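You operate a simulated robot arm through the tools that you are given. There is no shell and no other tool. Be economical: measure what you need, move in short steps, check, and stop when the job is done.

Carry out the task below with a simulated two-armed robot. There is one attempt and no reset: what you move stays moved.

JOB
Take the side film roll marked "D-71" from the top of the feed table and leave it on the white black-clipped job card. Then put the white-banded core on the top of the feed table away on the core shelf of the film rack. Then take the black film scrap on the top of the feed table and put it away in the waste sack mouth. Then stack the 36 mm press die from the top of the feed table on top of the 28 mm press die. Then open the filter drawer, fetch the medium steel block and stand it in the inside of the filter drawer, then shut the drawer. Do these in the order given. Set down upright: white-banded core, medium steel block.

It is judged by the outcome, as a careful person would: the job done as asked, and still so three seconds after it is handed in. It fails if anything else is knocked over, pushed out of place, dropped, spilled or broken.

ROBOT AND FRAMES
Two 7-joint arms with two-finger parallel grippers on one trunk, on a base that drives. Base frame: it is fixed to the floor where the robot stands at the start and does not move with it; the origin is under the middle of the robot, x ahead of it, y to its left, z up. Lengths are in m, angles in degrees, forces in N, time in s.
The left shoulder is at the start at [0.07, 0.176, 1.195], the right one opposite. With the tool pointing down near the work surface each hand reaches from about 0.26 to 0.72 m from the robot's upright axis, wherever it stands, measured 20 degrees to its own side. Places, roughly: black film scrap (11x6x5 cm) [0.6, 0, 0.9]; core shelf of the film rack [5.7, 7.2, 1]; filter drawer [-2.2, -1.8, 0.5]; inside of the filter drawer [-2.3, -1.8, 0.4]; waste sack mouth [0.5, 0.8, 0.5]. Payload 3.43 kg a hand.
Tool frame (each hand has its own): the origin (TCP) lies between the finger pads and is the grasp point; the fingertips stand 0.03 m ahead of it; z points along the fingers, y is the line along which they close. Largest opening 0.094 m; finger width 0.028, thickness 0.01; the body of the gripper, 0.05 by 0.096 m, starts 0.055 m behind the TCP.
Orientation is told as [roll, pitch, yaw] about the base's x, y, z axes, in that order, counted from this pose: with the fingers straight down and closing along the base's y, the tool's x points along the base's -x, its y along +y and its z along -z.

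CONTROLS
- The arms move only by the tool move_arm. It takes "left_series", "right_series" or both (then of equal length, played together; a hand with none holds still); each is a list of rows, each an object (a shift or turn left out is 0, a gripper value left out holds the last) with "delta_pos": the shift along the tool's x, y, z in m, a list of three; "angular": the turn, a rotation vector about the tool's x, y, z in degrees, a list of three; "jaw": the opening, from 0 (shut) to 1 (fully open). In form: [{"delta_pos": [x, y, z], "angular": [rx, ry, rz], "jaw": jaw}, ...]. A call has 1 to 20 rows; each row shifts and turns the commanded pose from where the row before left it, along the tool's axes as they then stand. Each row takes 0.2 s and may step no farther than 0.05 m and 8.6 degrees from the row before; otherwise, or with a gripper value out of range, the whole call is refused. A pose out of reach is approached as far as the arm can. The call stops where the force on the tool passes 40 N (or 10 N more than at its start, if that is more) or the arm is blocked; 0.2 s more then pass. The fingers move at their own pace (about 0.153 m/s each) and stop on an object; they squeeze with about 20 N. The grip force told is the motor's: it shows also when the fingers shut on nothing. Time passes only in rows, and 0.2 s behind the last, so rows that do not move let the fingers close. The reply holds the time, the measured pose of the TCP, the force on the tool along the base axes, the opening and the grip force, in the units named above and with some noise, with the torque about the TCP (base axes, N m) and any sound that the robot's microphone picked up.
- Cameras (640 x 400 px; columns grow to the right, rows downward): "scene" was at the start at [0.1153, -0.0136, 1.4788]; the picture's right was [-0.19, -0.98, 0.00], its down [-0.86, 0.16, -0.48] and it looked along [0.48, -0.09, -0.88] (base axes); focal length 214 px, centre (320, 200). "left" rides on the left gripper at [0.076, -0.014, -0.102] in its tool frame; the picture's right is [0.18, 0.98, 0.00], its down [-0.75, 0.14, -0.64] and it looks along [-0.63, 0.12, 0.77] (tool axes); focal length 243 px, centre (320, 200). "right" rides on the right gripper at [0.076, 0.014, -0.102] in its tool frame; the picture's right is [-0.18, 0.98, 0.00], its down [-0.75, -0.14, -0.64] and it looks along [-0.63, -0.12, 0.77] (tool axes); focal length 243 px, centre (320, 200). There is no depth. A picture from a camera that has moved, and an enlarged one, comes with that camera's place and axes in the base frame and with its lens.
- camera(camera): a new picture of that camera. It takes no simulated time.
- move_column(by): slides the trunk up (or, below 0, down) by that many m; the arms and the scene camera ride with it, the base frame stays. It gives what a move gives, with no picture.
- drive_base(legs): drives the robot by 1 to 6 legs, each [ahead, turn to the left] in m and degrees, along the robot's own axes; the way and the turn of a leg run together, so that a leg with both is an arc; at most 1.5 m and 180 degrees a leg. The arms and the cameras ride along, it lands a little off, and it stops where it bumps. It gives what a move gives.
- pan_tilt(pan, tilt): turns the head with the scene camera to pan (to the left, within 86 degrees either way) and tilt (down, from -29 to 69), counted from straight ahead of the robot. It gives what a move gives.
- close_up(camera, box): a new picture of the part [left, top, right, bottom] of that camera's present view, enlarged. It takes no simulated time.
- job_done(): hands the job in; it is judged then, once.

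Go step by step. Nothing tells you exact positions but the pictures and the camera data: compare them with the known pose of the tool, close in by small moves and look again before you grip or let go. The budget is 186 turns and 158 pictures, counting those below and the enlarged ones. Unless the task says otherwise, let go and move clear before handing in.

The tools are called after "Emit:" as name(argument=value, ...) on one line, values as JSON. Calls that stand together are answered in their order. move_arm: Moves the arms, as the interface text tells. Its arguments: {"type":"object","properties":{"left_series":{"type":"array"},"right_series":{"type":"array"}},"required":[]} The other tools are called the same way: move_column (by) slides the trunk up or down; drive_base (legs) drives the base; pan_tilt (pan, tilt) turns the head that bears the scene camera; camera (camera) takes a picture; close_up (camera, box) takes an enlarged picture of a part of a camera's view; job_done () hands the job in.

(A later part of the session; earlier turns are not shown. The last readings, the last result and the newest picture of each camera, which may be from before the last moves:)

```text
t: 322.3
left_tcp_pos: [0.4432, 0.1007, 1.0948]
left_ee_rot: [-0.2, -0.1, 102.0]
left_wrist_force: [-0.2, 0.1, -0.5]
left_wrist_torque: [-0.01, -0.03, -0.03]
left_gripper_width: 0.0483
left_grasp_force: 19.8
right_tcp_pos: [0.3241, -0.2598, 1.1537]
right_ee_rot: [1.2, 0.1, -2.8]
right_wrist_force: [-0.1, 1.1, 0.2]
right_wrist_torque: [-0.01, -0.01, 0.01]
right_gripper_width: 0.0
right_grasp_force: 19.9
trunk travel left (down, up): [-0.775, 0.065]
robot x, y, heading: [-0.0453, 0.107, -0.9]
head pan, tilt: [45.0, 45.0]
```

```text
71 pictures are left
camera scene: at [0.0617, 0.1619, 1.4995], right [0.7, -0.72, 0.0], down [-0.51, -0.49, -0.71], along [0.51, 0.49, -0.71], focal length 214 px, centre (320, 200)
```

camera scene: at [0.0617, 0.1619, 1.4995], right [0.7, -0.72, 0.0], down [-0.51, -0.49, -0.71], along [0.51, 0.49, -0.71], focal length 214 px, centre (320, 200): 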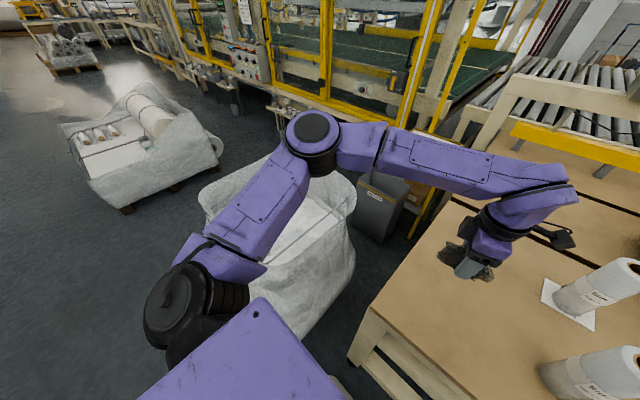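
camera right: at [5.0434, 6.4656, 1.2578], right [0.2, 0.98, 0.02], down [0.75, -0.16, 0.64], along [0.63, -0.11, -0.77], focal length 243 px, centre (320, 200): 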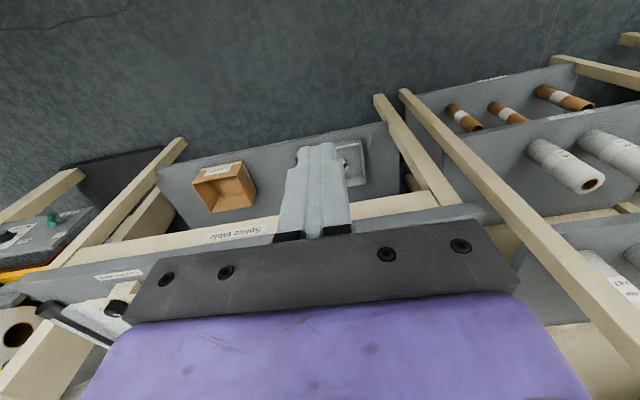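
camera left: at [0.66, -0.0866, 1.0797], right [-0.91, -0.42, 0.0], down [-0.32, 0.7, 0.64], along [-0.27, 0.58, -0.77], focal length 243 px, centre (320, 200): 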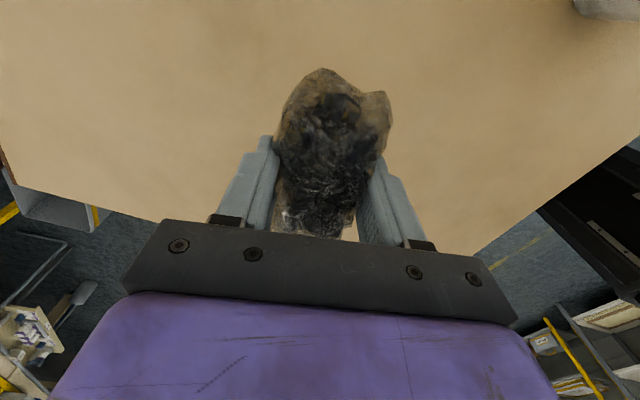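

Emit:
move_arm(left_series=[{"delta_pos": [-0.044, -0.0094, 0]}, {"delta_pos": [-0.044, -0.0094, 0]}, {"delta_pos": [-0.044, -0.0094, 0]}, {"delta_pos": [-0.044, -0.0094, 0]}, {"delta_pos": [-0.044, -0.0094, 0]}, {"delta_pos": [-0.044, -0.0094, 0]}, {"delta_pos": [-0.044, -0.0094, 0]}, {"delta_pos": [-0.044, -0.0094, 0]}, {"delta_pos": [-0.044, -0.0094, 0]}, {"delta_pos": [-0.044, -0.0094, 0]}, {"delta_pos": [-0.044, -0.0094, 0]}, {"delta_pos": [-0.044, -0.0094, 0]}, {"delta_pos": [-0.044, -0.0094, 0]}, {"delta_pos": [-0.044, -0.0094, 0]}, {}])

Emit:
camera(camera="scene")

Emit:
camera(camera="left")

```text
t: 325.5
left_tcp_pos: [0.4458, 0.735, 1.0942]
left_ee_rot: [-0.1, 0.0, 102.0]
left_wrist_force: [0.4, 0.7, -0.6]
left_wrist_torque: [0.0, 0.02, -0.01]
left_gripper_width: 0.0482
left_grasp_force: 20.4
right_tcp_pos: [0.3242, -0.2598, 1.153]
right_ee_rot: [1.3, 0.1, -2.8]
right_wrist_force: [-0.7, -0.6, -0.3]
right_wrist_torque: [0.0, 0.0, 0.01]
right_gripper_width: 0.0001
right_grasp_force: 20.0
trunk travel left (down, up): [-0.775, 0.065]
robot x, y, heading: [-0.0481, 0.1044, -0.7]
head pan, tilt: [45.0, 45.0]
```

```text
70 pictures are left
camera scene: at [0.0621, 0.161, 1.4995], right [0.7, -0.72, 0.0], down [-0.51, -0.49, -0.71], along [0.51, 0.49, -0.71], focal length 214 px, centre (320, 200)
```

scene: 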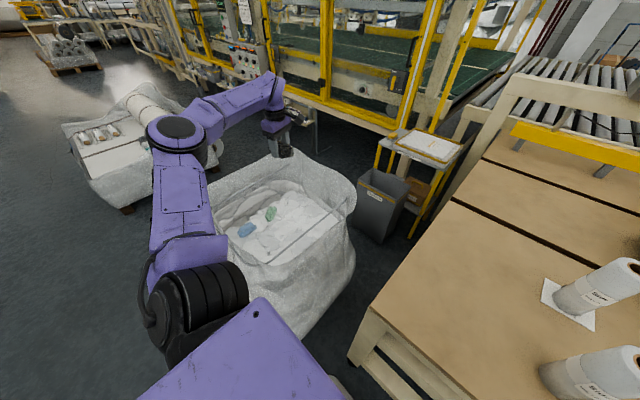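

```text
69 pictures are left
camera left: at [0.4755, 0.6623, 1.1972], right [-0.92, -0.38, 0.0], down [-0.3, 0.71, 0.64], along [-0.25, 0.59, -0.77], focal length 243 px, centre (320, 200)
```

left: 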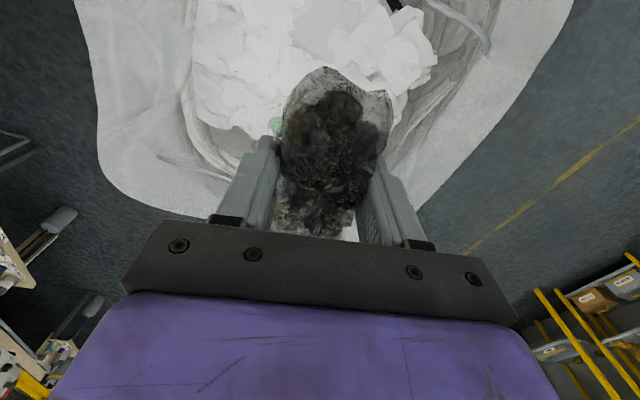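

The scrap hangs above the mouth. I shift 4 cm further in and lower.

Emit:
move_arm(left_series=[{"delta_pos": [-0.0391, -0.0083, 0]}, {"delta_pos": [0, 0, 0.045]}, {"delta_pos": [0, 0, 0.045]}, {"delta_pos": [0, 0, 0.045]}, {"delta_pos": [0, 0, 0.045]}, {"delta_pos": [0, 0, 0.045]}, {"delta_pos": [0, 0, 0.045]}, {}])

Emit:
camera(camera="scene")

Emit:
camera(camera="left")

```text
t: 327.3
left_tcp_pos: [0.4457, 0.7714, 0.824]
left_ee_rot: [-0.1, 0.0, 102.0]
left_wrist_force: [-1.1, 0.5, -0.7]
left_wrist_torque: [0.0, 0.07, 0.01]
left_gripper_width: 0.0483
left_grasp_force: 20.2
right_tcp_pos: [0.3227, -0.2604, 1.1542]
right_ee_rot: [1.2, 0.1, -2.8]
right_wrist_force: [-0.3, -0.6, 0.3]
right_wrist_torque: [0.0, -0.01, 0.03]
right_gripper_width: 0.0001
right_grasp_force: 19.8
trunk travel left (down, up): [-0.775, 0.065]
robot x, y, heading: [-0.0448, 0.1057, -0.6]
head pan, tilt: [45.0, 45.0]
```

```text
68 pictures are left
camera scene: at [0.0615, 0.1613, 1.4995], right [0.7, -0.72, 0.0], down [-0.51, -0.49, -0.71], along [0.51, 0.49, -0.71], focal length 214 px, centre (320, 200)
```

scene: 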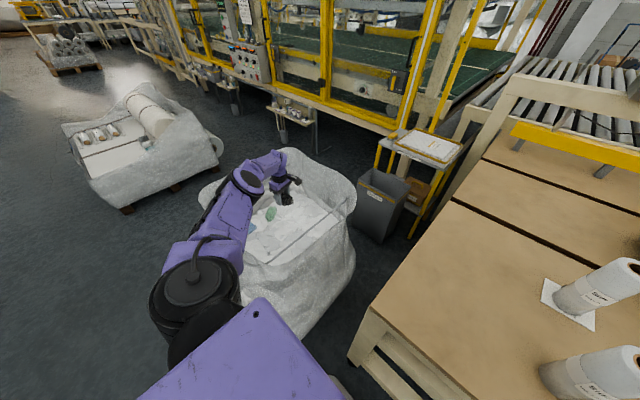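

```text
67 pictures are left
camera left: at [0.4748, 0.6994, 0.9252], right [-0.92, -0.38, 0.0], down [-0.3, 0.71, 0.64], along [-0.25, 0.59, -0.77], focal length 243 px, centre (320, 200)
```

left: 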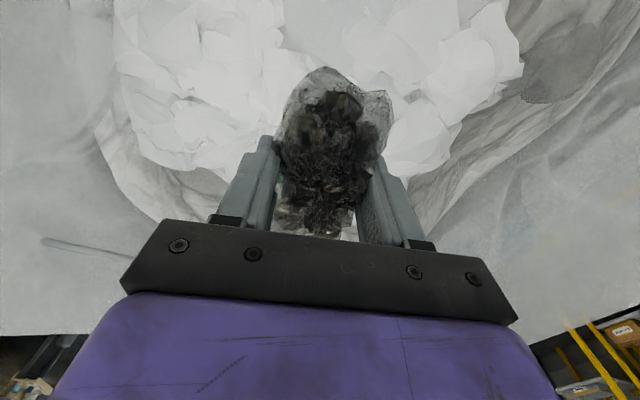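

Well inside the mouth. I lower further, close to the contents.

Emit:
move_arm(left_series=[{"delta_pos": [0, 0, 0.04]}, {"delta_pos": [0, 0, 0.04]}, {"delta_pos": [0, 0, 0.04]}, {"delta_pos": [0, 0, 0.03]}, {"delta_pos": [0, 0, 0.03]}, {}])

Emit:
camera(camera="left")

```text
t: 328.7
left_tcp_pos: [0.4252, 0.7207, 0.694]
left_ee_rot: [-0.1, -0.1, 102.0]
left_wrist_force: [1.0, 0.5, -0.5]
left_wrist_torque: [0.03, -0.04, -0.01]
left_gripper_width: 0.0485
left_grasp_force: 20.4
left hand out of reach, approached as far as the arm can: row 1, 2, 3, 4, 5
right_tcp_pos: [0.3249, -0.2596, 1.1531]
right_ee_rot: [1.1, 0.1, -2.8]
right_wrist_force: [0.6, 1.1, -0.6]
right_wrist_torque: [-0.01, 0.01, -0.01]
right_gripper_width: 0.0001
right_grasp_force: 20.1
trunk travel left (down, up): [-0.775, 0.065]
robot x, y, heading: [-0.049, 0.1059, -0.8]
head pan, tilt: [45.0, 45.0]
```

```text
66 pictures are left
camera left: at [0.4557, 0.6488, 0.7962], right [-0.92, -0.38, 0.0], down [-0.3, 0.71, 0.64], along [-0.25, 0.59, -0.77], focal length 243 px, centre (320, 200)
```

left: 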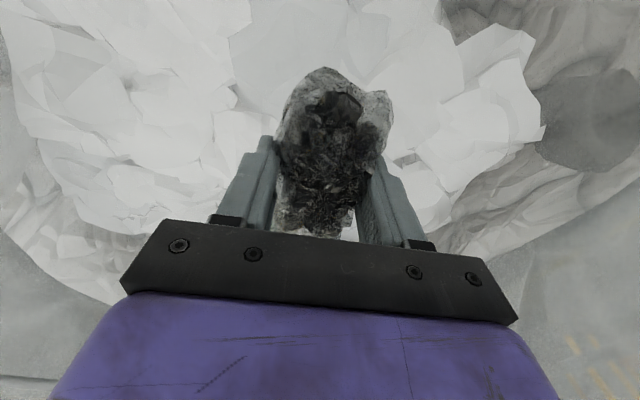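

Emit:
move_column(by=-0.07)

Emit:
move_arm(left_series=[{"jaw": 0.5}, {"jaw": 1}, {}, {}])

Emit:
camera(camera="left")

```text
t: 329.8
left_tcp_pos: [0.4265, 0.7207, 0.6248]
left_ee_rot: [-0.1, 0.0, 101.9]
left_wrist_force: [0.5, 0.5, -0.4]
left_wrist_torque: [0.03, 0.02, 0.0]
left_gripper_width: 0.0483
left_grasp_force: 19.8
right_tcp_pos: [0.3244, -0.2606, 1.0826]
right_ee_rot: [1.2, 0.2, -2.8]
right_wrist_force: [1.6, -0.1, 0.3]
right_wrist_torque: [-0.02, 0.01, -0.01]
right_gripper_width: 0.0003
right_grasp_force: 20.1
trunk travel left (down, up): [-0.705, 0.135]
robot x, y, heading: [-0.0483, 0.1046, -0.8]
head pan, tilt: [45.0, 45.0]
```

```text
t: 330.8
left_tcp_pos: [0.4254, 0.7206, 0.6245]
left_ee_rot: [-0.1, 0.1, 102.0]
left_wrist_force: [0.8, 0.0, 0.3]
left_wrist_torque: [0.02, 0.0, 0.0]
left_gripper_width: 0.0942
left_grasp_force: 0.0
right_tcp_pos: [0.3243, -0.2599, 1.0833]
right_ee_rot: [1.2, 0.2, -2.8]
right_wrist_force: [0.6, -0.6, 0.3]
right_wrist_torque: [-0.03, -0.03, -0.01]
right_gripper_width: 0.0
right_grasp_force: 19.6
trunk travel left (down, up): [-0.705, 0.135]
robot x, y, heading: [-0.0491, 0.1056, -1.0]
head pan, tilt: [45.0, 45.0]
```

```text
65 pictures are left
camera left: at [0.4559, 0.6487, 0.7265], right [-0.92, -0.38, 0.0], down [-0.3, 0.71, 0.64], along [-0.25, 0.59, -0.77], focal length 243 px, centre (320, 200)
```

left: 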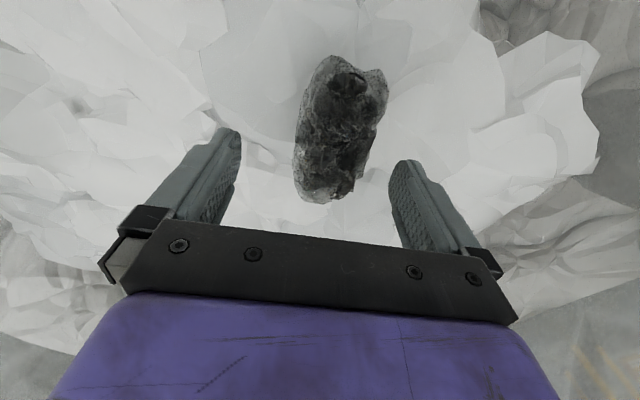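

The scrap lies in the sack. I raise the trunk and lift the left hand out and back.

Emit:
move_column(by=0.07)

Emit:
move_arm(left_series=[{"delta_pos": [0, 0, -0.045]}, {"delta_pos": [0, 0, -0.045]}, {"delta_pos": [0, 0, -0.045]}, {"delta_pos": [0, 0, -0.045]}, {"delta_pos": [0, 0, -0.045]}, {"delta_pos": [0, 0, -0.045]}, {"delta_pos": [0, 0, -0.045]}, {"delta_pos": [0, 0, -0.045]}, {"delta_pos": [0, 0, -0.045]}, {"delta_pos": [0, 0, -0.02]}, {"delta_pos": [0.044, 0.0094, 0]}, {"delta_pos": [0.044, 0.0094, 0]}, {"delta_pos": [0.044, 0.0094, 0]}, {"delta_pos": [0.044, 0.0094, 0]}, {"delta_pos": [0.044, 0.0094, 0]}, {"delta_pos": [0.044, 0.0094, 0]}, {"delta_pos": [0.044, 0.0094, 0]}, {"delta_pos": [0.044, 0.0094, 0]}, {"delta_pos": [0.044, 0.0094, 0]}, {}])

Emit:
pan_tilt(pan=-30, tilt=45)

Emit:
camera(camera="scene")

```text
t: 331.8
left_tcp_pos: [0.4261, 0.7212, 0.6943]
left_ee_rot: [-0.1, 0.0, 102.0]
left_wrist_force: [0.6, -0.5, -0.3]
left_wrist_torque: [0.04, -0.02, -0.01]
left_gripper_width: 0.094
left_grasp_force: 0.1
right_tcp_pos: [0.3245, -0.2596, 1.1526]
right_ee_rot: [1.3, 0.2, -2.8]
right_wrist_force: [-0.4, -0.7, -0.1]
right_wrist_torque: [0.01, -0.03, -0.02]
right_gripper_width: 0.0001
right_grasp_force: 20.3
trunk travel left (down, up): [-0.775, 0.065]
robot x, y, heading: [-0.0494, 0.1052, -0.8]
head pan, tilt: [45.0, 45.0]
```

```text
t: 336.0
left_tcp_pos: [0.4218, 0.3138, 1.1171]
left_ee_rot: [-0.1, 0.1, 102.1]
left_wrist_force: [0.6, 0.6, -0.1]
left_wrist_torque: [-0.02, 0.03, 0.03]
left_gripper_width: 0.0939
left_grasp_force: 0.1
right_tcp_pos: [0.324, -0.2585, 1.1529]
right_ee_rot: [1.2, 0.1, -2.7]
right_wrist_force: [0.8, -0.2, 0.6]
right_wrist_torque: [0.03, 0.02, 0.02]
right_gripper_width: 0.0
right_grasp_force: 19.9
trunk travel left (down, up): [-0.775, 0.065]
robot x, y, heading: [-0.0478, 0.1061, -0.7]
head pan, tilt: [45.0, 45.0]
```

```text
t: 337.5
left_tcp_pos: [0.4237, 0.314, 1.1176]
left_ee_rot: [-0.1, 0.0, 101.9]
left_wrist_force: [0.0, 1.1, -0.6]
left_wrist_torque: [0.0, 0.0, -0.03]
left_gripper_width: 0.0939
left_grasp_force: 0.2
right_tcp_pos: [0.3236, -0.2599, 1.1533]
right_ee_rot: [1.3, 0.1, -2.7]
right_wrist_force: [-0.6, 0.1, 0.1]
right_wrist_torque: [-0.01, -0.02, -0.01]
right_gripper_width: 0.0
right_grasp_force: 19.7
trunk travel left (down, up): [-0.775, 0.065]
robot x, y, heading: [-0.0464, 0.108, -0.8]
head pan, tilt: [-30.0, 45.0]
```

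```text
64 pictures are left
camera scene: at [0.0739, 0.063, 1.4994], right [-0.51, -0.86, 0.0], down [-0.61, 0.36, -0.71], along [0.61, -0.36, -0.71], focal length 214 px, centre (320, 200)
```

scene: 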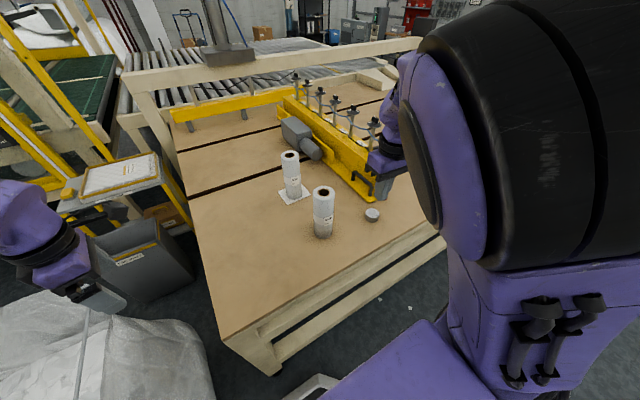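

Next the dies: 36 mm at about (0.45, -0.86), 28 mm at about (0.68, -1.08), steel block at about (0.72, -0.91). I move the base to the right along the table.

Emit:
drive_base(legs=[[-0.4, 0], [0, -88], [0.95, 0], [0, 88]])

Emit:
pan_tilt(pan=0, tilt=45)

Emit:
camera(camera="scene")

```text
t: 352.0
left_tcp_pos: [0.0745, -0.6372, 1.1185]
left_ee_rot: [-0.2, -0.1, 102.8]
left_wrist_force: [0.9, -0.9, -0.1]
left_wrist_torque: [-0.02, -0.01, 0.0]
left_gripper_width: 0.0939
left_grasp_force: 0.1
right_tcp_pos: [-0.0155, -1.2123, 1.1534]
right_ee_rot: [1.2, 0.1, -1.9]
right_wrist_force: [1.1, -0.1, -0.5]
right_wrist_torque: [0.03, 0.01, -0.03]
right_gripper_width: 0.0
right_grasp_force: 20.1
trunk travel left (down, up): [-0.775, 0.065]
robot x, y, heading: [-0.3939, -0.8546, 0.1]
head pan, tilt: [-30.0, 45.0]
```

```text
t: 352.9
left_tcp_pos: [0.0724, -0.6362, 1.1177]
left_ee_rot: [-0.1, 0.0, 103.0]
left_wrist_force: [-0.8, 0.2, -0.1]
left_wrist_torque: [0.01, 0.0, -0.01]
left_gripper_width: 0.0939
left_grasp_force: 0.0
right_tcp_pos: [-0.0156, -1.2116, 1.153]
right_ee_rot: [1.2, 0.2, -1.9]
right_wrist_force: [-0.3, -0.2, -0.2]
right_wrist_torque: [0.01, 0.0, 0.0]
right_gripper_width: 0.0001
right_grasp_force: 19.9
trunk travel left (down, up): [-0.775, 0.065]
robot x, y, heading: [-0.3945, -0.852, -0.0]
head pan, tilt: [0.0, 45.0]
```

```text
63 pictures are left
camera scene: at [-0.2609, -0.8529, 1.4995], right [0.0, -1.0, 0.0], down [-0.71, 0.0, -0.71], along [0.71, 0.0, -0.71], focal length 214 px, centre (320, 200)
```

scene: 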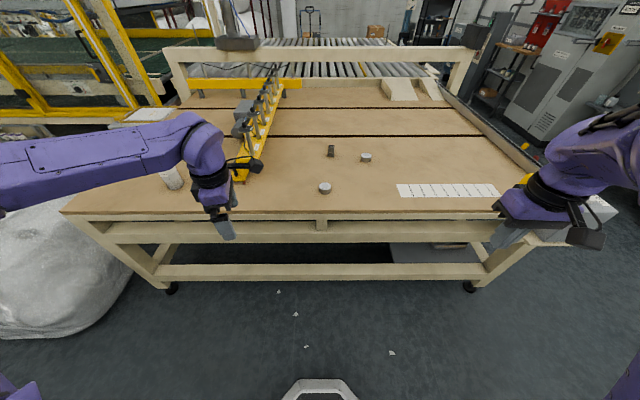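

Emit:
move_arm(left_series=[{"delta_pos": [-0.007, 0.03, 0]}, {"delta_pos": [-0.007, 0.03, 0]}, {"delta_pos": [-0.007, 0.03, 0]}, {"delta_pos": [-0.007, 0.03, 0]}], right_series=[{"jaw": 1}, {}, {}, {}])

Emit:
drive_base(legs=[[0.42, 0]])

Emit:
pan_tilt(pan=-10, tilt=58)

Emit:
camera(camera="scene")

```text
t: 353.9
left_tcp_pos: [-0.0494, -0.6352, 1.1201]
left_ee_rot: [-0.2, 0.1, 102.9]
left_wrist_force: [-0.9, 0.0, -0.7]
left_wrist_torque: [-0.01, 0.02, 0.01]
left_gripper_width: 0.0939
left_grasp_force: 0.0
right_tcp_pos: [-0.0172, -1.2113, 1.1543]
right_ee_rot: [1.2, -0.1, -1.9]
right_wrist_force: [-0.2, 0.0, 0.2]
right_wrist_torque: [0.01, 0.01, -0.01]
right_gripper_width: 0.0939
right_grasp_force: 0.2
trunk travel left (down, up): [-0.775, 0.065]
robot x, y, heading: [-0.3928, -0.8535, 0.1]
head pan, tilt: [0.0, 45.0]
```

```text
t: 356.6
left_tcp_pos: [0.3867, -0.6358, 1.119]
left_ee_rot: [-0.1, 0.0, 102.7]
left_wrist_force: [-0.8, 0.8, -0.6]
left_wrist_torque: [-0.01, -0.01, -0.02]
left_gripper_width: 0.0941
left_grasp_force: 0.0
right_tcp_pos: [0.4153, -1.2142, 1.1537]
right_ee_rot: [1.2, 0.1, -2.2]
right_wrist_force: [-0.1, -0.3, 0.3]
right_wrist_torque: [0.03, -0.01, 0.01]
right_gripper_width: 0.0941
right_grasp_force: 0.1
trunk travel left (down, up): [-0.775, 0.065]
robot x, y, heading: [0.0435, -0.8528, -0.2]
head pan, tilt: [0.0, 45.0]
```

```text
t: 357.3
left_tcp_pos: [0.3875, -0.6362, 1.1185]
left_ee_rot: [-0.2, 0.0, 102.7]
left_wrist_force: [0.7, 0.1, 0.8]
left_wrist_torque: [0.03, 0.0, 0.01]
left_gripper_width: 0.0942
left_grasp_force: 0.1
right_tcp_pos: [0.4167, -1.2127, 1.1536]
right_ee_rot: [1.3, 0.1, -2.1]
right_wrist_force: [-0.9, 0.3, 0.0]
right_wrist_torque: [-0.01, 0.03, 0.02]
right_gripper_width: 0.0939
right_grasp_force: 0.1
trunk travel left (down, up): [-0.775, 0.065]
robot x, y, heading: [0.0435, -0.8523, -0.1]
head pan, tilt: [-10.0, 58.0]
```

```text
62 pictures are left
camera scene: at [0.1608, -0.865, 1.4823], right [-0.18, -0.98, 0.0], down [-0.83, 0.15, -0.53], along [0.52, -0.09, -0.85], focal length 214 px, centre (320, 200)
```

scene: 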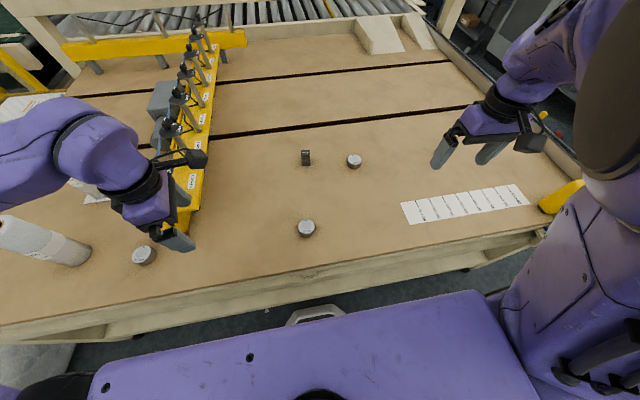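

Emit:
close_up(camera="scene", box=[270, 130, 390, 250])

```text
3.33 times, centred on (330, 190) of scene
camera zoom: at [0.1608, -0.865, 1.4823], right [-0.18, -0.98, 0.0], down [-0.83, 0.15, -0.53], along [0.52, -0.09, -0.85], focal length 715 px, centre (287, 233)
```

zoom: 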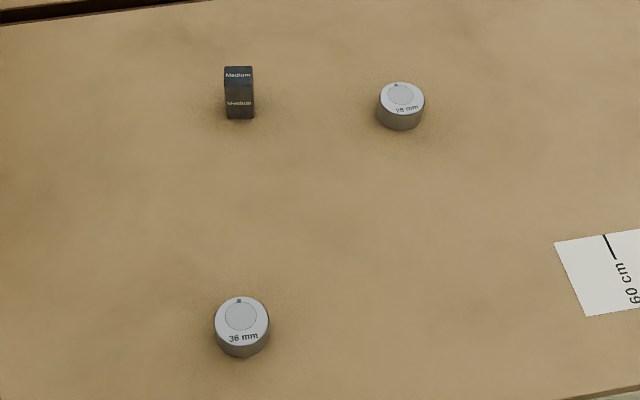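

36 mm die at (0.446, -0.873), 28 mm at (0.687, -1.088), block ("Medium") at (0.717, -0.908). I bring the right hand over the 36 mm die.

Emit:
move_arm(left_series=[{"delta_pos": [-0.03, -0.007, 0]}, {"delta_pos": [-0.03, -0.007, 0]}, {"delta_pos": [-0.03, -0.007, 0]}, {"delta_pos": [-0.03, -0.007, 0]}, {}, {}, {}, {}, {}], right_series=[{"delta_pos": [-0.003, 0.0425, 0.012]}, {"delta_pos": [-0.003, 0.0425, 0.012]}, {"delta_pos": [-0.003, 0.0425, 0.012]}, {"delta_pos": [-0.003, 0.0425, 0.012]}, {"delta_pos": [-0.003, 0.0425, 0.012]}, {"delta_pos": [-0.003, 0.0425, 0.012]}, {"delta_pos": [-0.002, 0.0425, 0.015]}, {"delta_pos": [0, 0.0425, 0.015]}, {}])

Emit:
camera(camera="right")

```text
t: 359.3
left_tcp_pos: [0.388, -0.514, 1.1216]
left_ee_rot: [-0.1, -0.1, 102.7]
left_wrist_force: [-0.2, 0.5, 0.5]
left_wrist_torque: [0.03, 0.01, 0.03]
left_gripper_width: 0.0941
left_grasp_force: 0.0
right_tcp_pos: [0.4841, -0.8896, 1.0477]
right_ee_rot: [2.3, -0.2, -2.5]
right_wrist_force: [0.6, 0.4, 0.4]
right_wrist_torque: [0.01, -0.01, -0.05]
right_gripper_width: 0.094
right_grasp_force: 0.1
right hand out of reach, approached as far as the arm can: row 1, 2, 3, 4
trunk travel left (down, up): [-0.775, 0.065]
robot x, y, heading: [0.044, -0.8543, -0.2]
head pan, tilt: [-10.0, 58.0]
```

```text
60 pictures are left
camera right: at [0.4087, -0.8784, 1.1516], right [0.22, 0.97, 0.04], down [0.74, -0.2, 0.64], along [0.63, -0.12, -0.77], focal length 243 px, centre (320, 200)
```

right: 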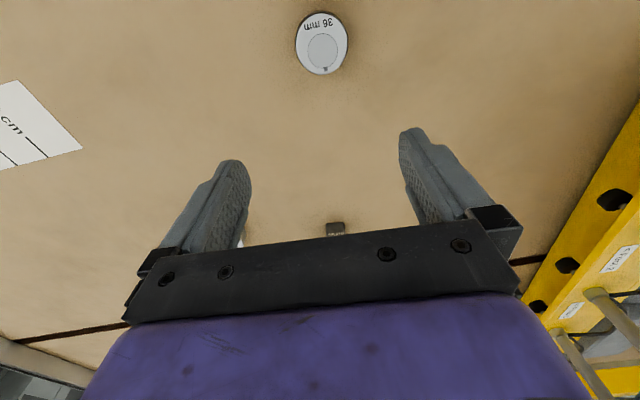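

Emit:
move_arm(right_series=[{"delta_pos": [0.019, 0.0075, 0], "angular": [2.3, 0, -2.5]}, {"delta_pos": [0.019, 0.0075, 0]}, {"delta_pos": [0, 0, 0.04]}, {"delta_pos": [0, 0, 0.04]}, {}])

Emit:
camera(camera="right")

```text
t: 360.7
left_tcp_pos: [0.3893, -0.5131, 1.1207]
left_ee_rot: [-0.1, -0.1, 102.7]
left_wrist_force: [-0.6, -0.2, 0.3]
left_wrist_torque: [0.05, 0.01, 0.04]
left_gripper_width: 0.094
left_grasp_force: 0.0
right_tcp_pos: [0.4562, -0.8727, 0.9841]
right_ee_rot: [3.3, -1.1, -1.6]
right_wrist_force: [0.2, 0.7, -0.4]
right_wrist_torque: [-0.02, 0.0, 0.05]
right_gripper_width: 0.094
right_grasp_force: 0.1
trunk travel left (down, up): [-0.775, 0.065]
robot x, y, heading: [0.0416, -0.8522, -0.2]
head pan, tilt: [-10.0, 58.0]
stopped in row 5 (right hand): the arm was blocked; the commanded pose is now the measured one
```

```text
59 pictures are left
camera right: at [0.3778, -0.8637, 1.0868], right [0.21, 0.98, 0.06], down [0.74, -0.2, 0.65], along [0.64, -0.09, -0.76], focal length 243 px, centre (320, 200)
```

right: 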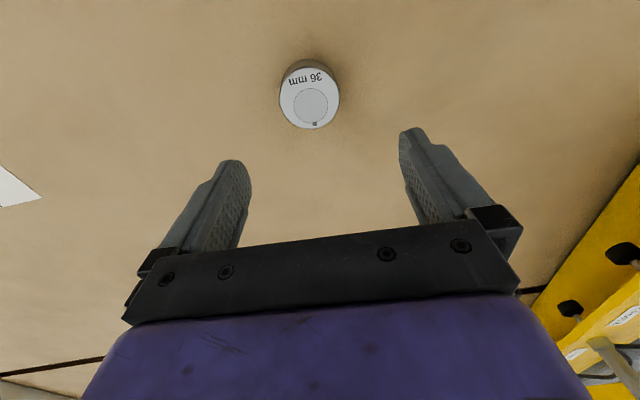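

The arm reports it is blocked; I look at what touches.

Emit:
camera(camera="scene")

```text
58 pictures are left
camera scene: at [0.1607, -0.8651, 1.4823], right [-0.18, -0.98, 0.0], down [-0.84, 0.15, -0.53], along [0.52, -0.09, -0.85], focal length 214 px, centre (320, 200)
```

scene: 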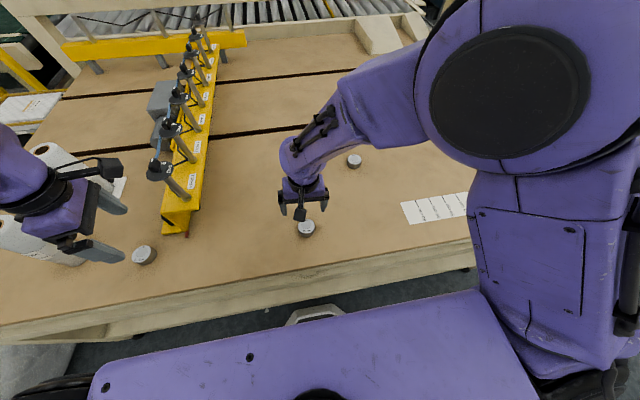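

No contact with objects, so the arm is too folded here. I raise slightly and back the base 12 cm.

Emit:
move_arm(right_series=[{"delta_pos": [0, 0, -0.03]}, {}])

Emit:
drive_base(legs=[[-0.13, 0]])

Emit:
move_arm(right_series=[{"delta_pos": [-0.03, 0, 0], "angular": [1, 0, 0]}, {"delta_pos": [-0.03, 0, 0], "angular": [1, 0, 0]}, {"delta_pos": [-0.03, 0, 0], "angular": [1, 1, -1]}, {"delta_pos": [-0.025, 0, 0]}, {}])

Emit:
camera(camera="right")

```text
t: 361.3
left_tcp_pos: [0.3894, -0.5123, 1.1211]
left_ee_rot: [-0.2, 0.0, 102.7]
left_wrist_force: [-0.8, -1.3, -0.3]
left_wrist_torque: [-0.01, 0.0, 0.01]
left_gripper_width: 0.0941
left_grasp_force: 0.1
right_tcp_pos: [0.4542, -0.8745, 1.0122]
right_ee_rot: [2.9, -1.0, -1.5]
right_wrist_force: [-0.1, 0.1, 0.7]
right_wrist_torque: [0.02, 0.0, 0.04]
right_gripper_width: 0.0939
right_grasp_force: 0.0
trunk travel left (down, up): [-0.775, 0.065]
robot x, y, heading: [0.0414, -0.853, 0.1]
head pan, tilt: [-10.0, 58.0]
```

```text
t: 362.6
left_tcp_pos: [0.2562, -0.5126, 1.1206]
left_ee_rot: [0.0, 0.0, 102.7]
left_wrist_force: [0.8, -0.4, -0.6]
left_wrist_torque: [-0.01, 0.03, 0.02]
left_gripper_width: 0.0943
left_grasp_force: 0.1
right_tcp_pos: [0.3225, -0.8747, 1.0124]
right_ee_rot: [2.9, -0.9, -1.4]
right_wrist_force: [0.2, 0.6, 0.2]
right_wrist_torque: [0.01, 0.03, -0.02]
right_gripper_width: 0.094
right_grasp_force: 0.1
trunk travel left (down, up): [-0.775, 0.065]
robot x, y, heading: [-0.0901, -0.854, -0.3]
head pan, tilt: [-10.0, 58.0]
```

```text
t: 363.8
left_tcp_pos: [0.2545, -0.5129, 1.1211]
left_ee_rot: [-0.1, 0.0, 102.7]
left_wrist_force: [-0.9, 0.2, 0.3]
left_wrist_torque: [-0.02, -0.01, -0.01]
left_gripper_width: 0.094
left_grasp_force: 0.1
right_tcp_pos: [0.4372, -0.8781, 1.0148]
right_ee_rot: [-0.1, 0.0, -0.4]
right_wrist_force: [-0.1, 0.2, -0.2]
right_wrist_torque: [0.04, -0.03, 0.03]
right_gripper_width: 0.0937
right_grasp_force: 0.1
trunk travel left (down, up): [-0.775, 0.065]
robot x, y, heading: [-0.0922, -0.8518, -0.2]
head pan, tilt: [-10.0, 58.0]
```

```text
57 pictures are left
camera right: at [0.36, -0.8646, 1.1174], right [0.19, 0.98, 0.0], down [0.75, -0.15, 0.64], along [0.63, -0.12, -0.77], focal length 243 px, centre (320, 200)
```

right: 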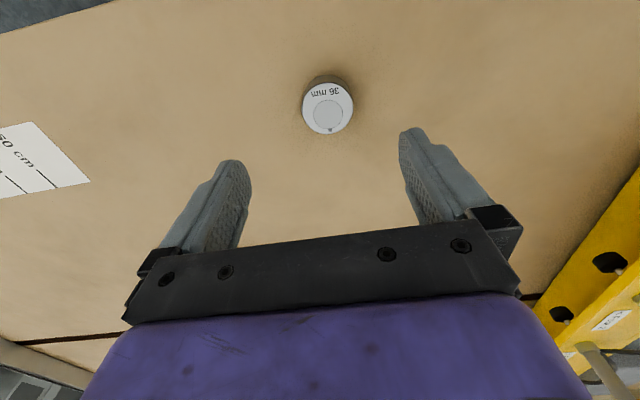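

Emit:
move_arm(right_series=[{"delta_pos": [-0.007, 0.006, 0.035]}, {"delta_pos": [0, 0, 0.035]}, {"delta_pos": [0, 0, 0.035]}, {"delta_pos": [0, 0, 0.02]}, {}])

Emit:
camera(camera="right")

```text
t: 365.0
left_tcp_pos: [0.2547, -0.5118, 1.1223]
left_ee_rot: [-0.1, 0.0, 102.7]
left_wrist_force: [-0.4, 0.2, -0.7]
left_wrist_torque: [0.0, 0.0, -0.03]
left_gripper_width: 0.0937
left_grasp_force: 0.0
right_tcp_pos: [0.4452, -0.8709, 0.8892]
right_ee_rot: [-0.1, -0.1, -0.4]
right_wrist_force: [-0.2, -0.1, -0.9]
right_wrist_torque: [-0.03, -0.05, -0.01]
right_gripper_width: 0.0938
right_grasp_force: 0.1
trunk travel left (down, up): [-0.775, 0.065]
robot x, y, heading: [-0.0955, -0.8546, -0.1]
head pan, tilt: [-10.0, 58.0]
```

```text
56 pictures are left
camera right: at [0.3677, -0.8568, 0.9919], right [0.19, 0.98, 0.0], down [0.75, -0.15, 0.64], along [0.63, -0.12, -0.77], focal length 243 px, centre (320, 200)
```

right: 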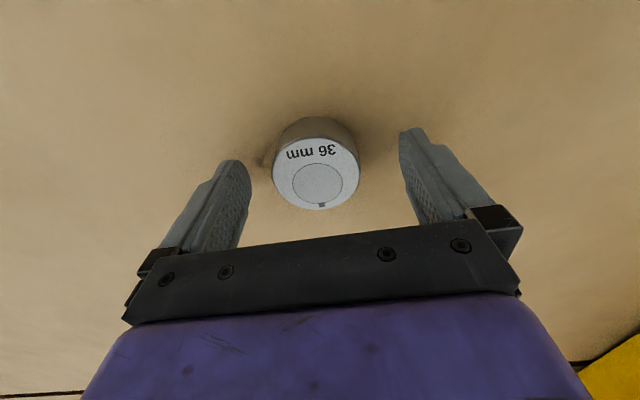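

Emit:
move_arm(right_series=[{"delta_pos": [0.002, 0, 0.003]}, {"jaw": 0.5}, {"jaw": 0}, {}, {}, {"delta_pos": [0, 0, -0.03]}, {"delta_pos": [0, 0, -0.04]}, {"delta_pos": [0, 0, -0.04]}, {}])

Emit:
camera(camera="right")

```text
t: 367.0
left_tcp_pos: [0.2556, -0.512, 1.1208]
left_ee_rot: [-0.1, 0.0, 102.7]
left_wrist_force: [0.3, -0.7, -0.7]
left_wrist_torque: [0.0, -0.02, 0.01]
left_gripper_width: 0.094
left_grasp_force: 0.0
right_tcp_pos: [0.4462, -0.8724, 0.9975]
right_ee_rot: [-0.1, 0.1, -0.4]
right_wrist_force: [0.4, -0.7, -3.3]
right_wrist_torque: [0.02, 0.01, 0.0]
right_gripper_width: 0.051
right_grasp_force: 19.8
trunk travel left (down, up): [-0.775, 0.065]
robot x, y, heading: [-0.0915, -0.8497, -0.2]
head pan, tilt: [-10.0, 58.0]
```

```text
55 pictures are left
camera right: at [0.3692, -0.8593, 1.1007], right [0.19, 0.98, 0.0], down [0.75, -0.15, 0.64], along [0.63, -0.12, -0.77], focal length 243 px, centre (320, 200)
```

right: 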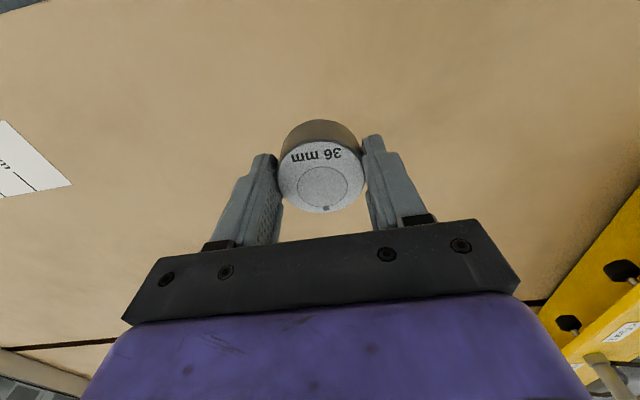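

Die held. I drive 13 cm forward and move it over toward the 28 mm die.

Emit:
drive_base(legs=[[0.13, 0]])

Emit:
move_arm(right_series=[{"delta_pos": [0, -0.035, -0.02]}, {"delta_pos": [0, -0.04, -0.01]}, {"delta_pos": [0, -0.04, 0]}, {"delta_pos": [0, -0.04, 0]}, {"delta_pos": [-0.015, -0.03, 0]}, {"delta_pos": [-0.02, -0.02, 0]}, {}])

Emit:
camera(camera="right")

```text
t: 368.3
left_tcp_pos: [0.3841, -0.512, 1.1212]
left_ee_rot: [-0.2, -0.1, 102.9]
left_wrist_force: [-0.5, 0.4, 0.9]
left_wrist_torque: [-0.03, -0.01, 0.01]
left_gripper_width: 0.094
left_grasp_force: 0.0
right_tcp_pos: [0.5748, -0.8712, 0.9972]
right_ee_rot: [-0.1, 0.1, -0.3]
right_wrist_force: [0.2, 0.0, -3.5]
right_wrist_torque: [0.01, -0.01, -0.01]
right_gripper_width: 0.0509
right_grasp_force: 20.0
trunk travel left (down, up): [-0.775, 0.065]
robot x, y, heading: [0.0396, -0.8506, -0.0]
head pan, tilt: [-10.0, 58.0]
```

```text
t: 369.9
left_tcp_pos: [0.3844, -0.5114, 1.1213]
left_ee_rot: [-0.1, 0.1, 102.8]
left_wrist_force: [0.3, -0.1, 0.7]
left_wrist_torque: [-0.01, -0.03, -0.03]
left_gripper_width: 0.0938
left_grasp_force: 0.0
right_tcp_pos: [0.6094, -1.0771, 1.0287]
right_ee_rot: [-0.2, -0.1, -0.3]
right_wrist_force: [0.3, 0.2, -3.3]
right_wrist_torque: [0.02, 0.02, -0.02]
right_gripper_width: 0.0507
right_grasp_force: 19.6
trunk travel left (down, up): [-0.775, 0.065]
robot x, y, heading: [0.04, -0.8507, 0.1]
head pan, tilt: [-10.0, 58.0]
```

```text
54 pictures are left
camera right: at [0.5335, -1.0643, 1.1316], right [0.19, 0.98, 0.0], down [0.75, -0.14, 0.64], along [0.63, -0.12, -0.77], focal length 243 px, centre (320, 200)
```

right: 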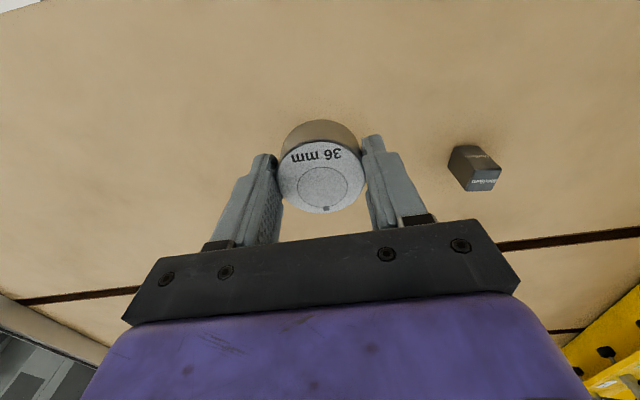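

The 28 mm die is hidden from the wrist camera by the hand; I measure it from the scene camera.

Emit:
close_up(camera="scene", box=[310, 110, 410, 190])

```text
5.00 times, centred on (360, 150) of scene
camera zoom: at [0.1566, -0.8643, 1.4824], right [-0.17, -0.99, 0.0], down [-0.84, 0.15, -0.53], along [0.52, -0.09, -0.85], focal length 1072 px, centre (120, 450)
```

zoom: 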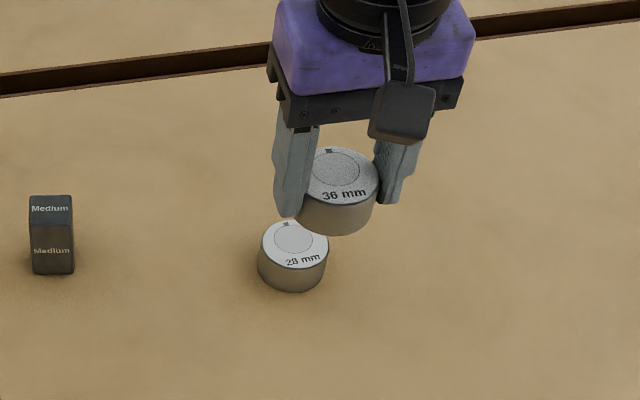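

Emit:
move_arm(right_series=[{"delta_pos": [-0.025, -0.004, 0]}, {"delta_pos": [-0.025, -0.004, 0]}, {"delta_pos": [-0.0246, -0.0034, 0]}, {"delta_pos": [0, 0, 0.03]}, {"delta_pos": [0, 0, 0.03]}, {}])

Emit:
close_up(camera="scene", box=[310, 110, 410, 190])

```text
t: 371.3
left_tcp_pos: [0.3843, -0.5128, 1.1212]
left_ee_rot: [-0.1, 0.0, 102.9]
left_wrist_force: [0.0, -0.5, 0.1]
left_wrist_torque: [0.0, -0.03, -0.02]
left_gripper_width: 0.0938
left_grasp_force: 0.1
right_tcp_pos: [0.6828, -1.087, 0.9687]
right_ee_rot: [-0.2, 0.1, -0.2]
right_wrist_force: [-0.2, 0.8, -2.9]
right_wrist_torque: [-0.02, 0.01, 0.01]
right_gripper_width: 0.051
right_grasp_force: 20.6
trunk travel left (down, up): [-0.775, 0.065]
robot x, y, heading: [0.0382, -0.8507, 0.2]
head pan, tilt: [-10.0, 58.0]
```

```text
5.00 times, centred on (360, 150) of scene
camera zoom: at [0.1576, -0.8645, 1.4823], right [-0.17, -0.99, 0.0], down [-0.84, 0.15, -0.53], along [0.52, -0.09, -0.85], focal length 1072 px, centre (120, 450)
```

zoom: 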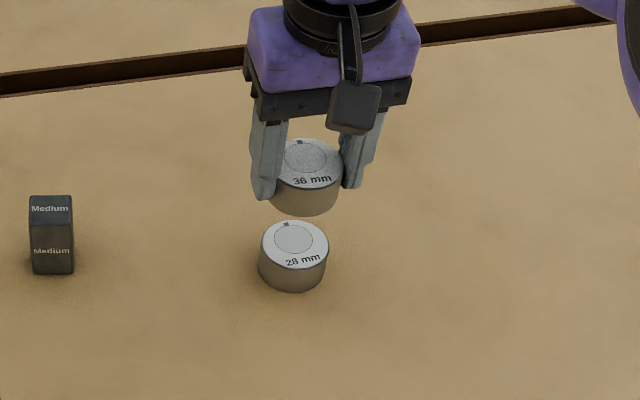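

Emit:
move_arm(right_series=[{"delta_pos": [-0.003, -0.0035, 0.015]}, {"delta_pos": [0, 0, 0.015]}, {"delta_pos": [0, 0, 0.012]}, {}])

Emit:
close_up(camera="scene", box=[310, 110, 410, 190])

```text
t: 372.3
left_tcp_pos: [0.3849, -0.5115, 1.1204]
left_ee_rot: [0.0, 0.0, 103.0]
left_wrist_force: [-0.4, -0.6, 0.8]
left_wrist_torque: [0.02, 0.0, -0.01]
left_gripper_width: 0.0943
left_grasp_force: 0.1
right_tcp_pos: [0.6871, -1.0918, 0.9257]
right_ee_rot: [-0.1, 0.1, -0.2]
right_wrist_force: [0.2, 0.9, -2.9]
right_wrist_torque: [0.03, 0.03, 0.0]
right_gripper_width: 0.0507
right_grasp_force: 19.9
trunk travel left (down, up): [-0.775, 0.065]
robot x, y, heading: [0.04, -0.8547, 0.1]
head pan, tilt: [-10.0, 58.0]
```

```text
5.00 times, centred on (360, 150) of scene
camera zoom: at [0.1581, -0.8647, 1.4823], right [-0.17, -0.99, 0.0], down [-0.84, 0.15, -0.53], along [0.52, -0.09, -0.85], focal length 1072 px, centre (120, 450)
```

zoom: 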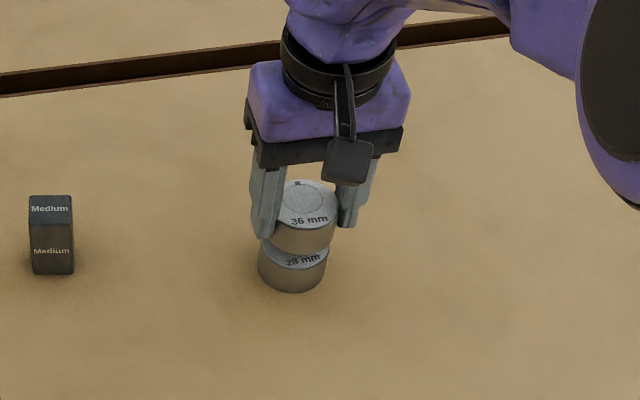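

Nearly aligned; I nudge 3 mm in +y and lower in small steps.

Emit:
move_arm(right_series=[{"delta_pos": [0.001, 0.003, 0]}, {"delta_pos": [0, 0, 0.002]}, {"delta_pos": [0, 0, 0.002]}, {"delta_pos": [0, 0, 0.002]}, {}])

Emit:
close_up(camera="scene", box=[330, 130, 380, 170])

```text
t: 373.5
left_tcp_pos: [0.3849, -0.5115, 1.121]
left_ee_rot: [-0.1, 0.0, 102.9]
left_wrist_force: [-0.1, 0.0, 0.2]
left_wrist_torque: [0.03, 0.03, -0.03]
left_gripper_width: 0.0939
left_grasp_force: 0.0
right_tcp_pos: [0.6867, -1.0894, 0.9194]
right_ee_rot: [0.0, -0.1, -0.2]
right_wrist_force: [0.4, -0.3, -3.9]
right_wrist_torque: [0.0, 0.02, 0.02]
right_gripper_width: 0.0509
right_grasp_force: 19.9
trunk travel left (down, up): [-0.775, 0.065]
robot x, y, heading: [0.0388, -0.8528, -0.3]
head pan, tilt: [-10.0, 58.0]
```

```text
10.00 times, centred on (355, 150) of scene
camera zoom: at [0.1579, -0.8646, 1.4823], right [-0.17, -0.99, 0.0], down [-0.84, 0.15, -0.53], along [0.52, -0.09, -0.85], focal length 2145 px, centre (-30, 700)
```

zoom: 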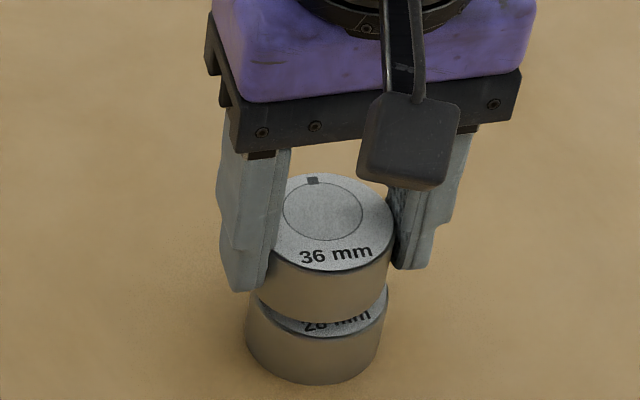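

Emit:
move_arm(right_series=[{"delta_pos": [0, 0.001, 0.002]}, {"delta_pos": [0, 0, 0.0015]}, {"delta_pos": [0, 0, 0.0015]}, {}])

Emit:
close_up(camera="scene", box=[330, 130, 380, 170])

```text
t: 374.5
left_tcp_pos: [0.385, -0.513, 1.121]
left_ee_rot: [0.0, 0.0, 102.9]
left_wrist_force: [0.7, -0.7, 0.2]
left_wrist_torque: [-0.01, -0.02, -0.04]
left_gripper_width: 0.0937
left_grasp_force: 0.0
right_tcp_pos: [0.6864, -1.0891, 0.9143]
right_ee_rot: [-0.1, 0.1, -0.4]
right_wrist_force: [-0.1, -0.2, -3.4]
right_wrist_torque: [0.02, -0.02, -0.05]
right_gripper_width: 0.0507
right_grasp_force: 20.0
trunk travel left (down, up): [-0.775, 0.065]
robot x, y, heading: [0.0377, -0.8565, 0.1]
head pan, tilt: [-10.0, 58.0]
```

```text
10.00 times, centred on (355, 150) of scene
camera zoom: at [0.158, -0.8645, 1.4823], right [-0.17, -0.99, 0.0], down [-0.84, 0.15, -0.53], along [0.52, -0.09, -0.85], focal length 2145 px, centre (-30, 700)
```

zoom: 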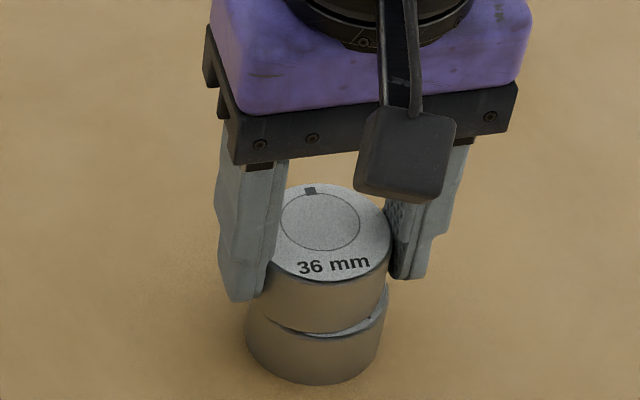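

Emit:
move_arm(right_series=[{"delta_pos": [0, 0.001, 0.0015]}, {"delta_pos": [0, 0, 0.0015]}, {"delta_pos": [0, 0, 0.0015]}, {}])

```text
t: 375.5
left_tcp_pos: [0.3836, -0.5111, 1.1212]
left_ee_rot: [-0.1, 0.0, 102.9]
left_wrist_force: [-1.0, -1.1, -0.9]
left_wrist_torque: [0.0, 0.01, 0.02]
left_gripper_width: 0.0937
left_grasp_force: 0.0
right_tcp_pos: [0.6862, -1.0883, 0.9112]
right_ee_rot: [-0.1, -0.2, -0.3]
right_wrist_force: [3.2, 1.3, 11.4]
right_wrist_torque: [0.11, 0.04, -0.01]
right_gripper_width: 0.0505
right_grasp_force: 19.6
trunk travel left (down, up): [-0.775, 0.065]
robot x, y, heading: [0.0403, -0.8517, -0.1]
head pan, tilt: [-10.0, 58.0]
```

Contact at 11 N. I relax, open, check.

Emit:
move_arm(right_series=[{"delta_pos": [0, 0, -0.001]}, {"jaw": 0.75}, {"jaw": 1}, {}, {}])

Emit:
close_up(camera="scene", box=[330, 130, 380, 170])

```text
t: 376.7
left_tcp_pos: [0.3842, -0.5116, 1.1197]
left_ee_rot: [-0.1, 0.0, 102.8]
left_wrist_force: [-0.4, -0.4, 1.2]
left_wrist_torque: [-0.04, -0.01, 0.02]
left_gripper_width: 0.0937
left_grasp_force: 0.0
right_tcp_pos: [0.6846, -1.0881, 0.9113]
right_ee_rot: [-0.1, 0.0, -0.3]
right_wrist_force: [-0.1, 0.9, -0.2]
right_wrist_torque: [-0.01, -0.01, -0.02]
right_gripper_width: 0.0944
right_grasp_force: 0.2
trunk travel left (down, up): [-0.775, 0.065]
robot x, y, heading: [0.0395, -0.8528, -0.1]
head pan, tilt: [-10.0, 58.0]
```

```text
10.00 times, centred on (355, 150) of scene
camera zoom: at [0.1572, -0.8643, 1.4823], right [-0.17, -0.99, 0.0], down [-0.84, 0.15, -0.53], along [0.52, -0.09, -0.85], focal length 2145 px, centre (-30, 700)
```

zoom: 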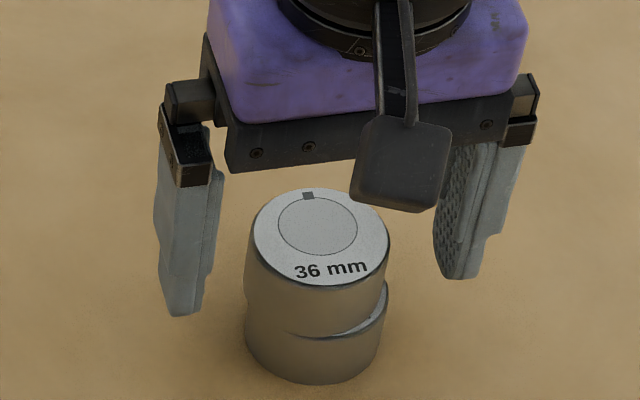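

Stacked well. I rise straight up, then go to the filter drawer at (-2.2, -1.8) to open it.

Emit:
move_arm(right_series=[{"delta_pos": [0, 0, -0.03]}, {"delta_pos": [0, 0, -0.04]}, {"delta_pos": [0, 0, -0.04]}, {"delta_pos": [0, 0, -0.04]}, {"delta_pos": [0.03, 0.02, -0.02]}, {"delta_pos": [0.04, 0.02, -0.02]}, {"delta_pos": [0.04, 0.02, 0]}, {"delta_pos": [0.04, 0.02, 0]}, {"delta_pos": [0.03, 0, 0]}, {}])

Emit:
drive_base(legs=[[-0.5, 0], [0, 155]])

Emit:
pan_tilt(pan=20, tilt=25)

Emit:
camera(camera="scene")

```text
t: 378.9
left_tcp_pos: [0.385, -0.5101, 1.1204]
left_ee_rot: [0.0, 0.0, 103.0]
left_wrist_force: [0.6, 0.1, 0.5]
left_wrist_torque: [0.03, 0.0, 0.02]
left_gripper_width: 0.0942
left_grasp_force: 0.1
right_tcp_pos: [0.5064, -1.0081, 1.1022]
right_ee_rot: [-0.1, 0.1, -0.3]
right_wrist_force: [0.1, -0.6, -0.3]
right_wrist_torque: [-0.02, 0.01, -0.03]
right_gripper_width: 0.0942
right_grasp_force: 0.1
trunk travel left (down, up): [-0.775, 0.065]
robot x, y, heading: [0.0398, -0.8541, 0.1]
head pan, tilt: [-10.0, 58.0]
```

```text
t: 388.2
left_tcp_pos: [-0.929, -1.0016, 1.1224]
left_ee_rot: [-0.1, 0.0, -103.8]
left_wrist_force: [0.1, 1.0, -0.4]
left_wrist_torque: [0.0, -0.02, 0.0]
left_gripper_width: 0.0938
left_grasp_force: 0.0
right_tcp_pos: [-0.8148, -0.5019, 1.1022]
right_ee_rot: [-0.1, 0.0, 152.9]
right_wrist_force: [-0.4, -0.9, -0.6]
right_wrist_torque: [0.0, -0.01, -0.06]
right_gripper_width: 0.0941
right_grasp_force: 0.0
trunk travel left (down, up): [-0.775, 0.065]
robot x, y, heading: [-0.4712, -0.8571, 153.4]
head pan, tilt: [-10.0, 58.0]
```

```text
t: 389.2
left_tcp_pos: [-0.9292, -1.0002, 1.1211]
left_ee_rot: [-0.1, 0.0, -103.8]
left_wrist_force: [0.6, -0.2, -1.1]
left_wrist_torque: [0.07, -0.02, 0.03]
left_gripper_width: 0.0945
left_grasp_force: 0.1
right_tcp_pos: [-0.8146, -0.5014, 1.1032]
right_ee_rot: [-0.1, 0.0, 153.0]
right_wrist_force: [0.2, -0.5, 0.0]
right_wrist_torque: [0.02, 0.01, -0.03]
right_gripper_width: 0.0939
right_grasp_force: 0.0
trunk travel left (down, up): [-0.775, 0.065]
robot x, y, heading: [-0.4711, -0.8542, 153.4]
head pan, tilt: [20.0, 25.0]
```

```text
47 pictures are left
camera scene: at [-0.6026, -0.8196, 1.53], right [0.12, 0.99, 0.0], down [0.42, -0.05, -0.91], along [-0.9, 0.11, -0.42], focal length 214 px, centre (320, 200)
```

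scene: 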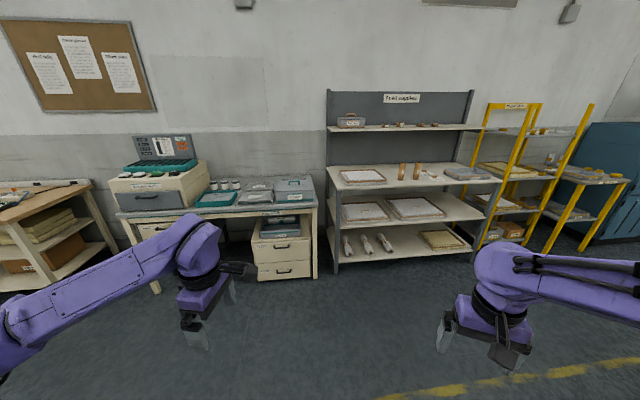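

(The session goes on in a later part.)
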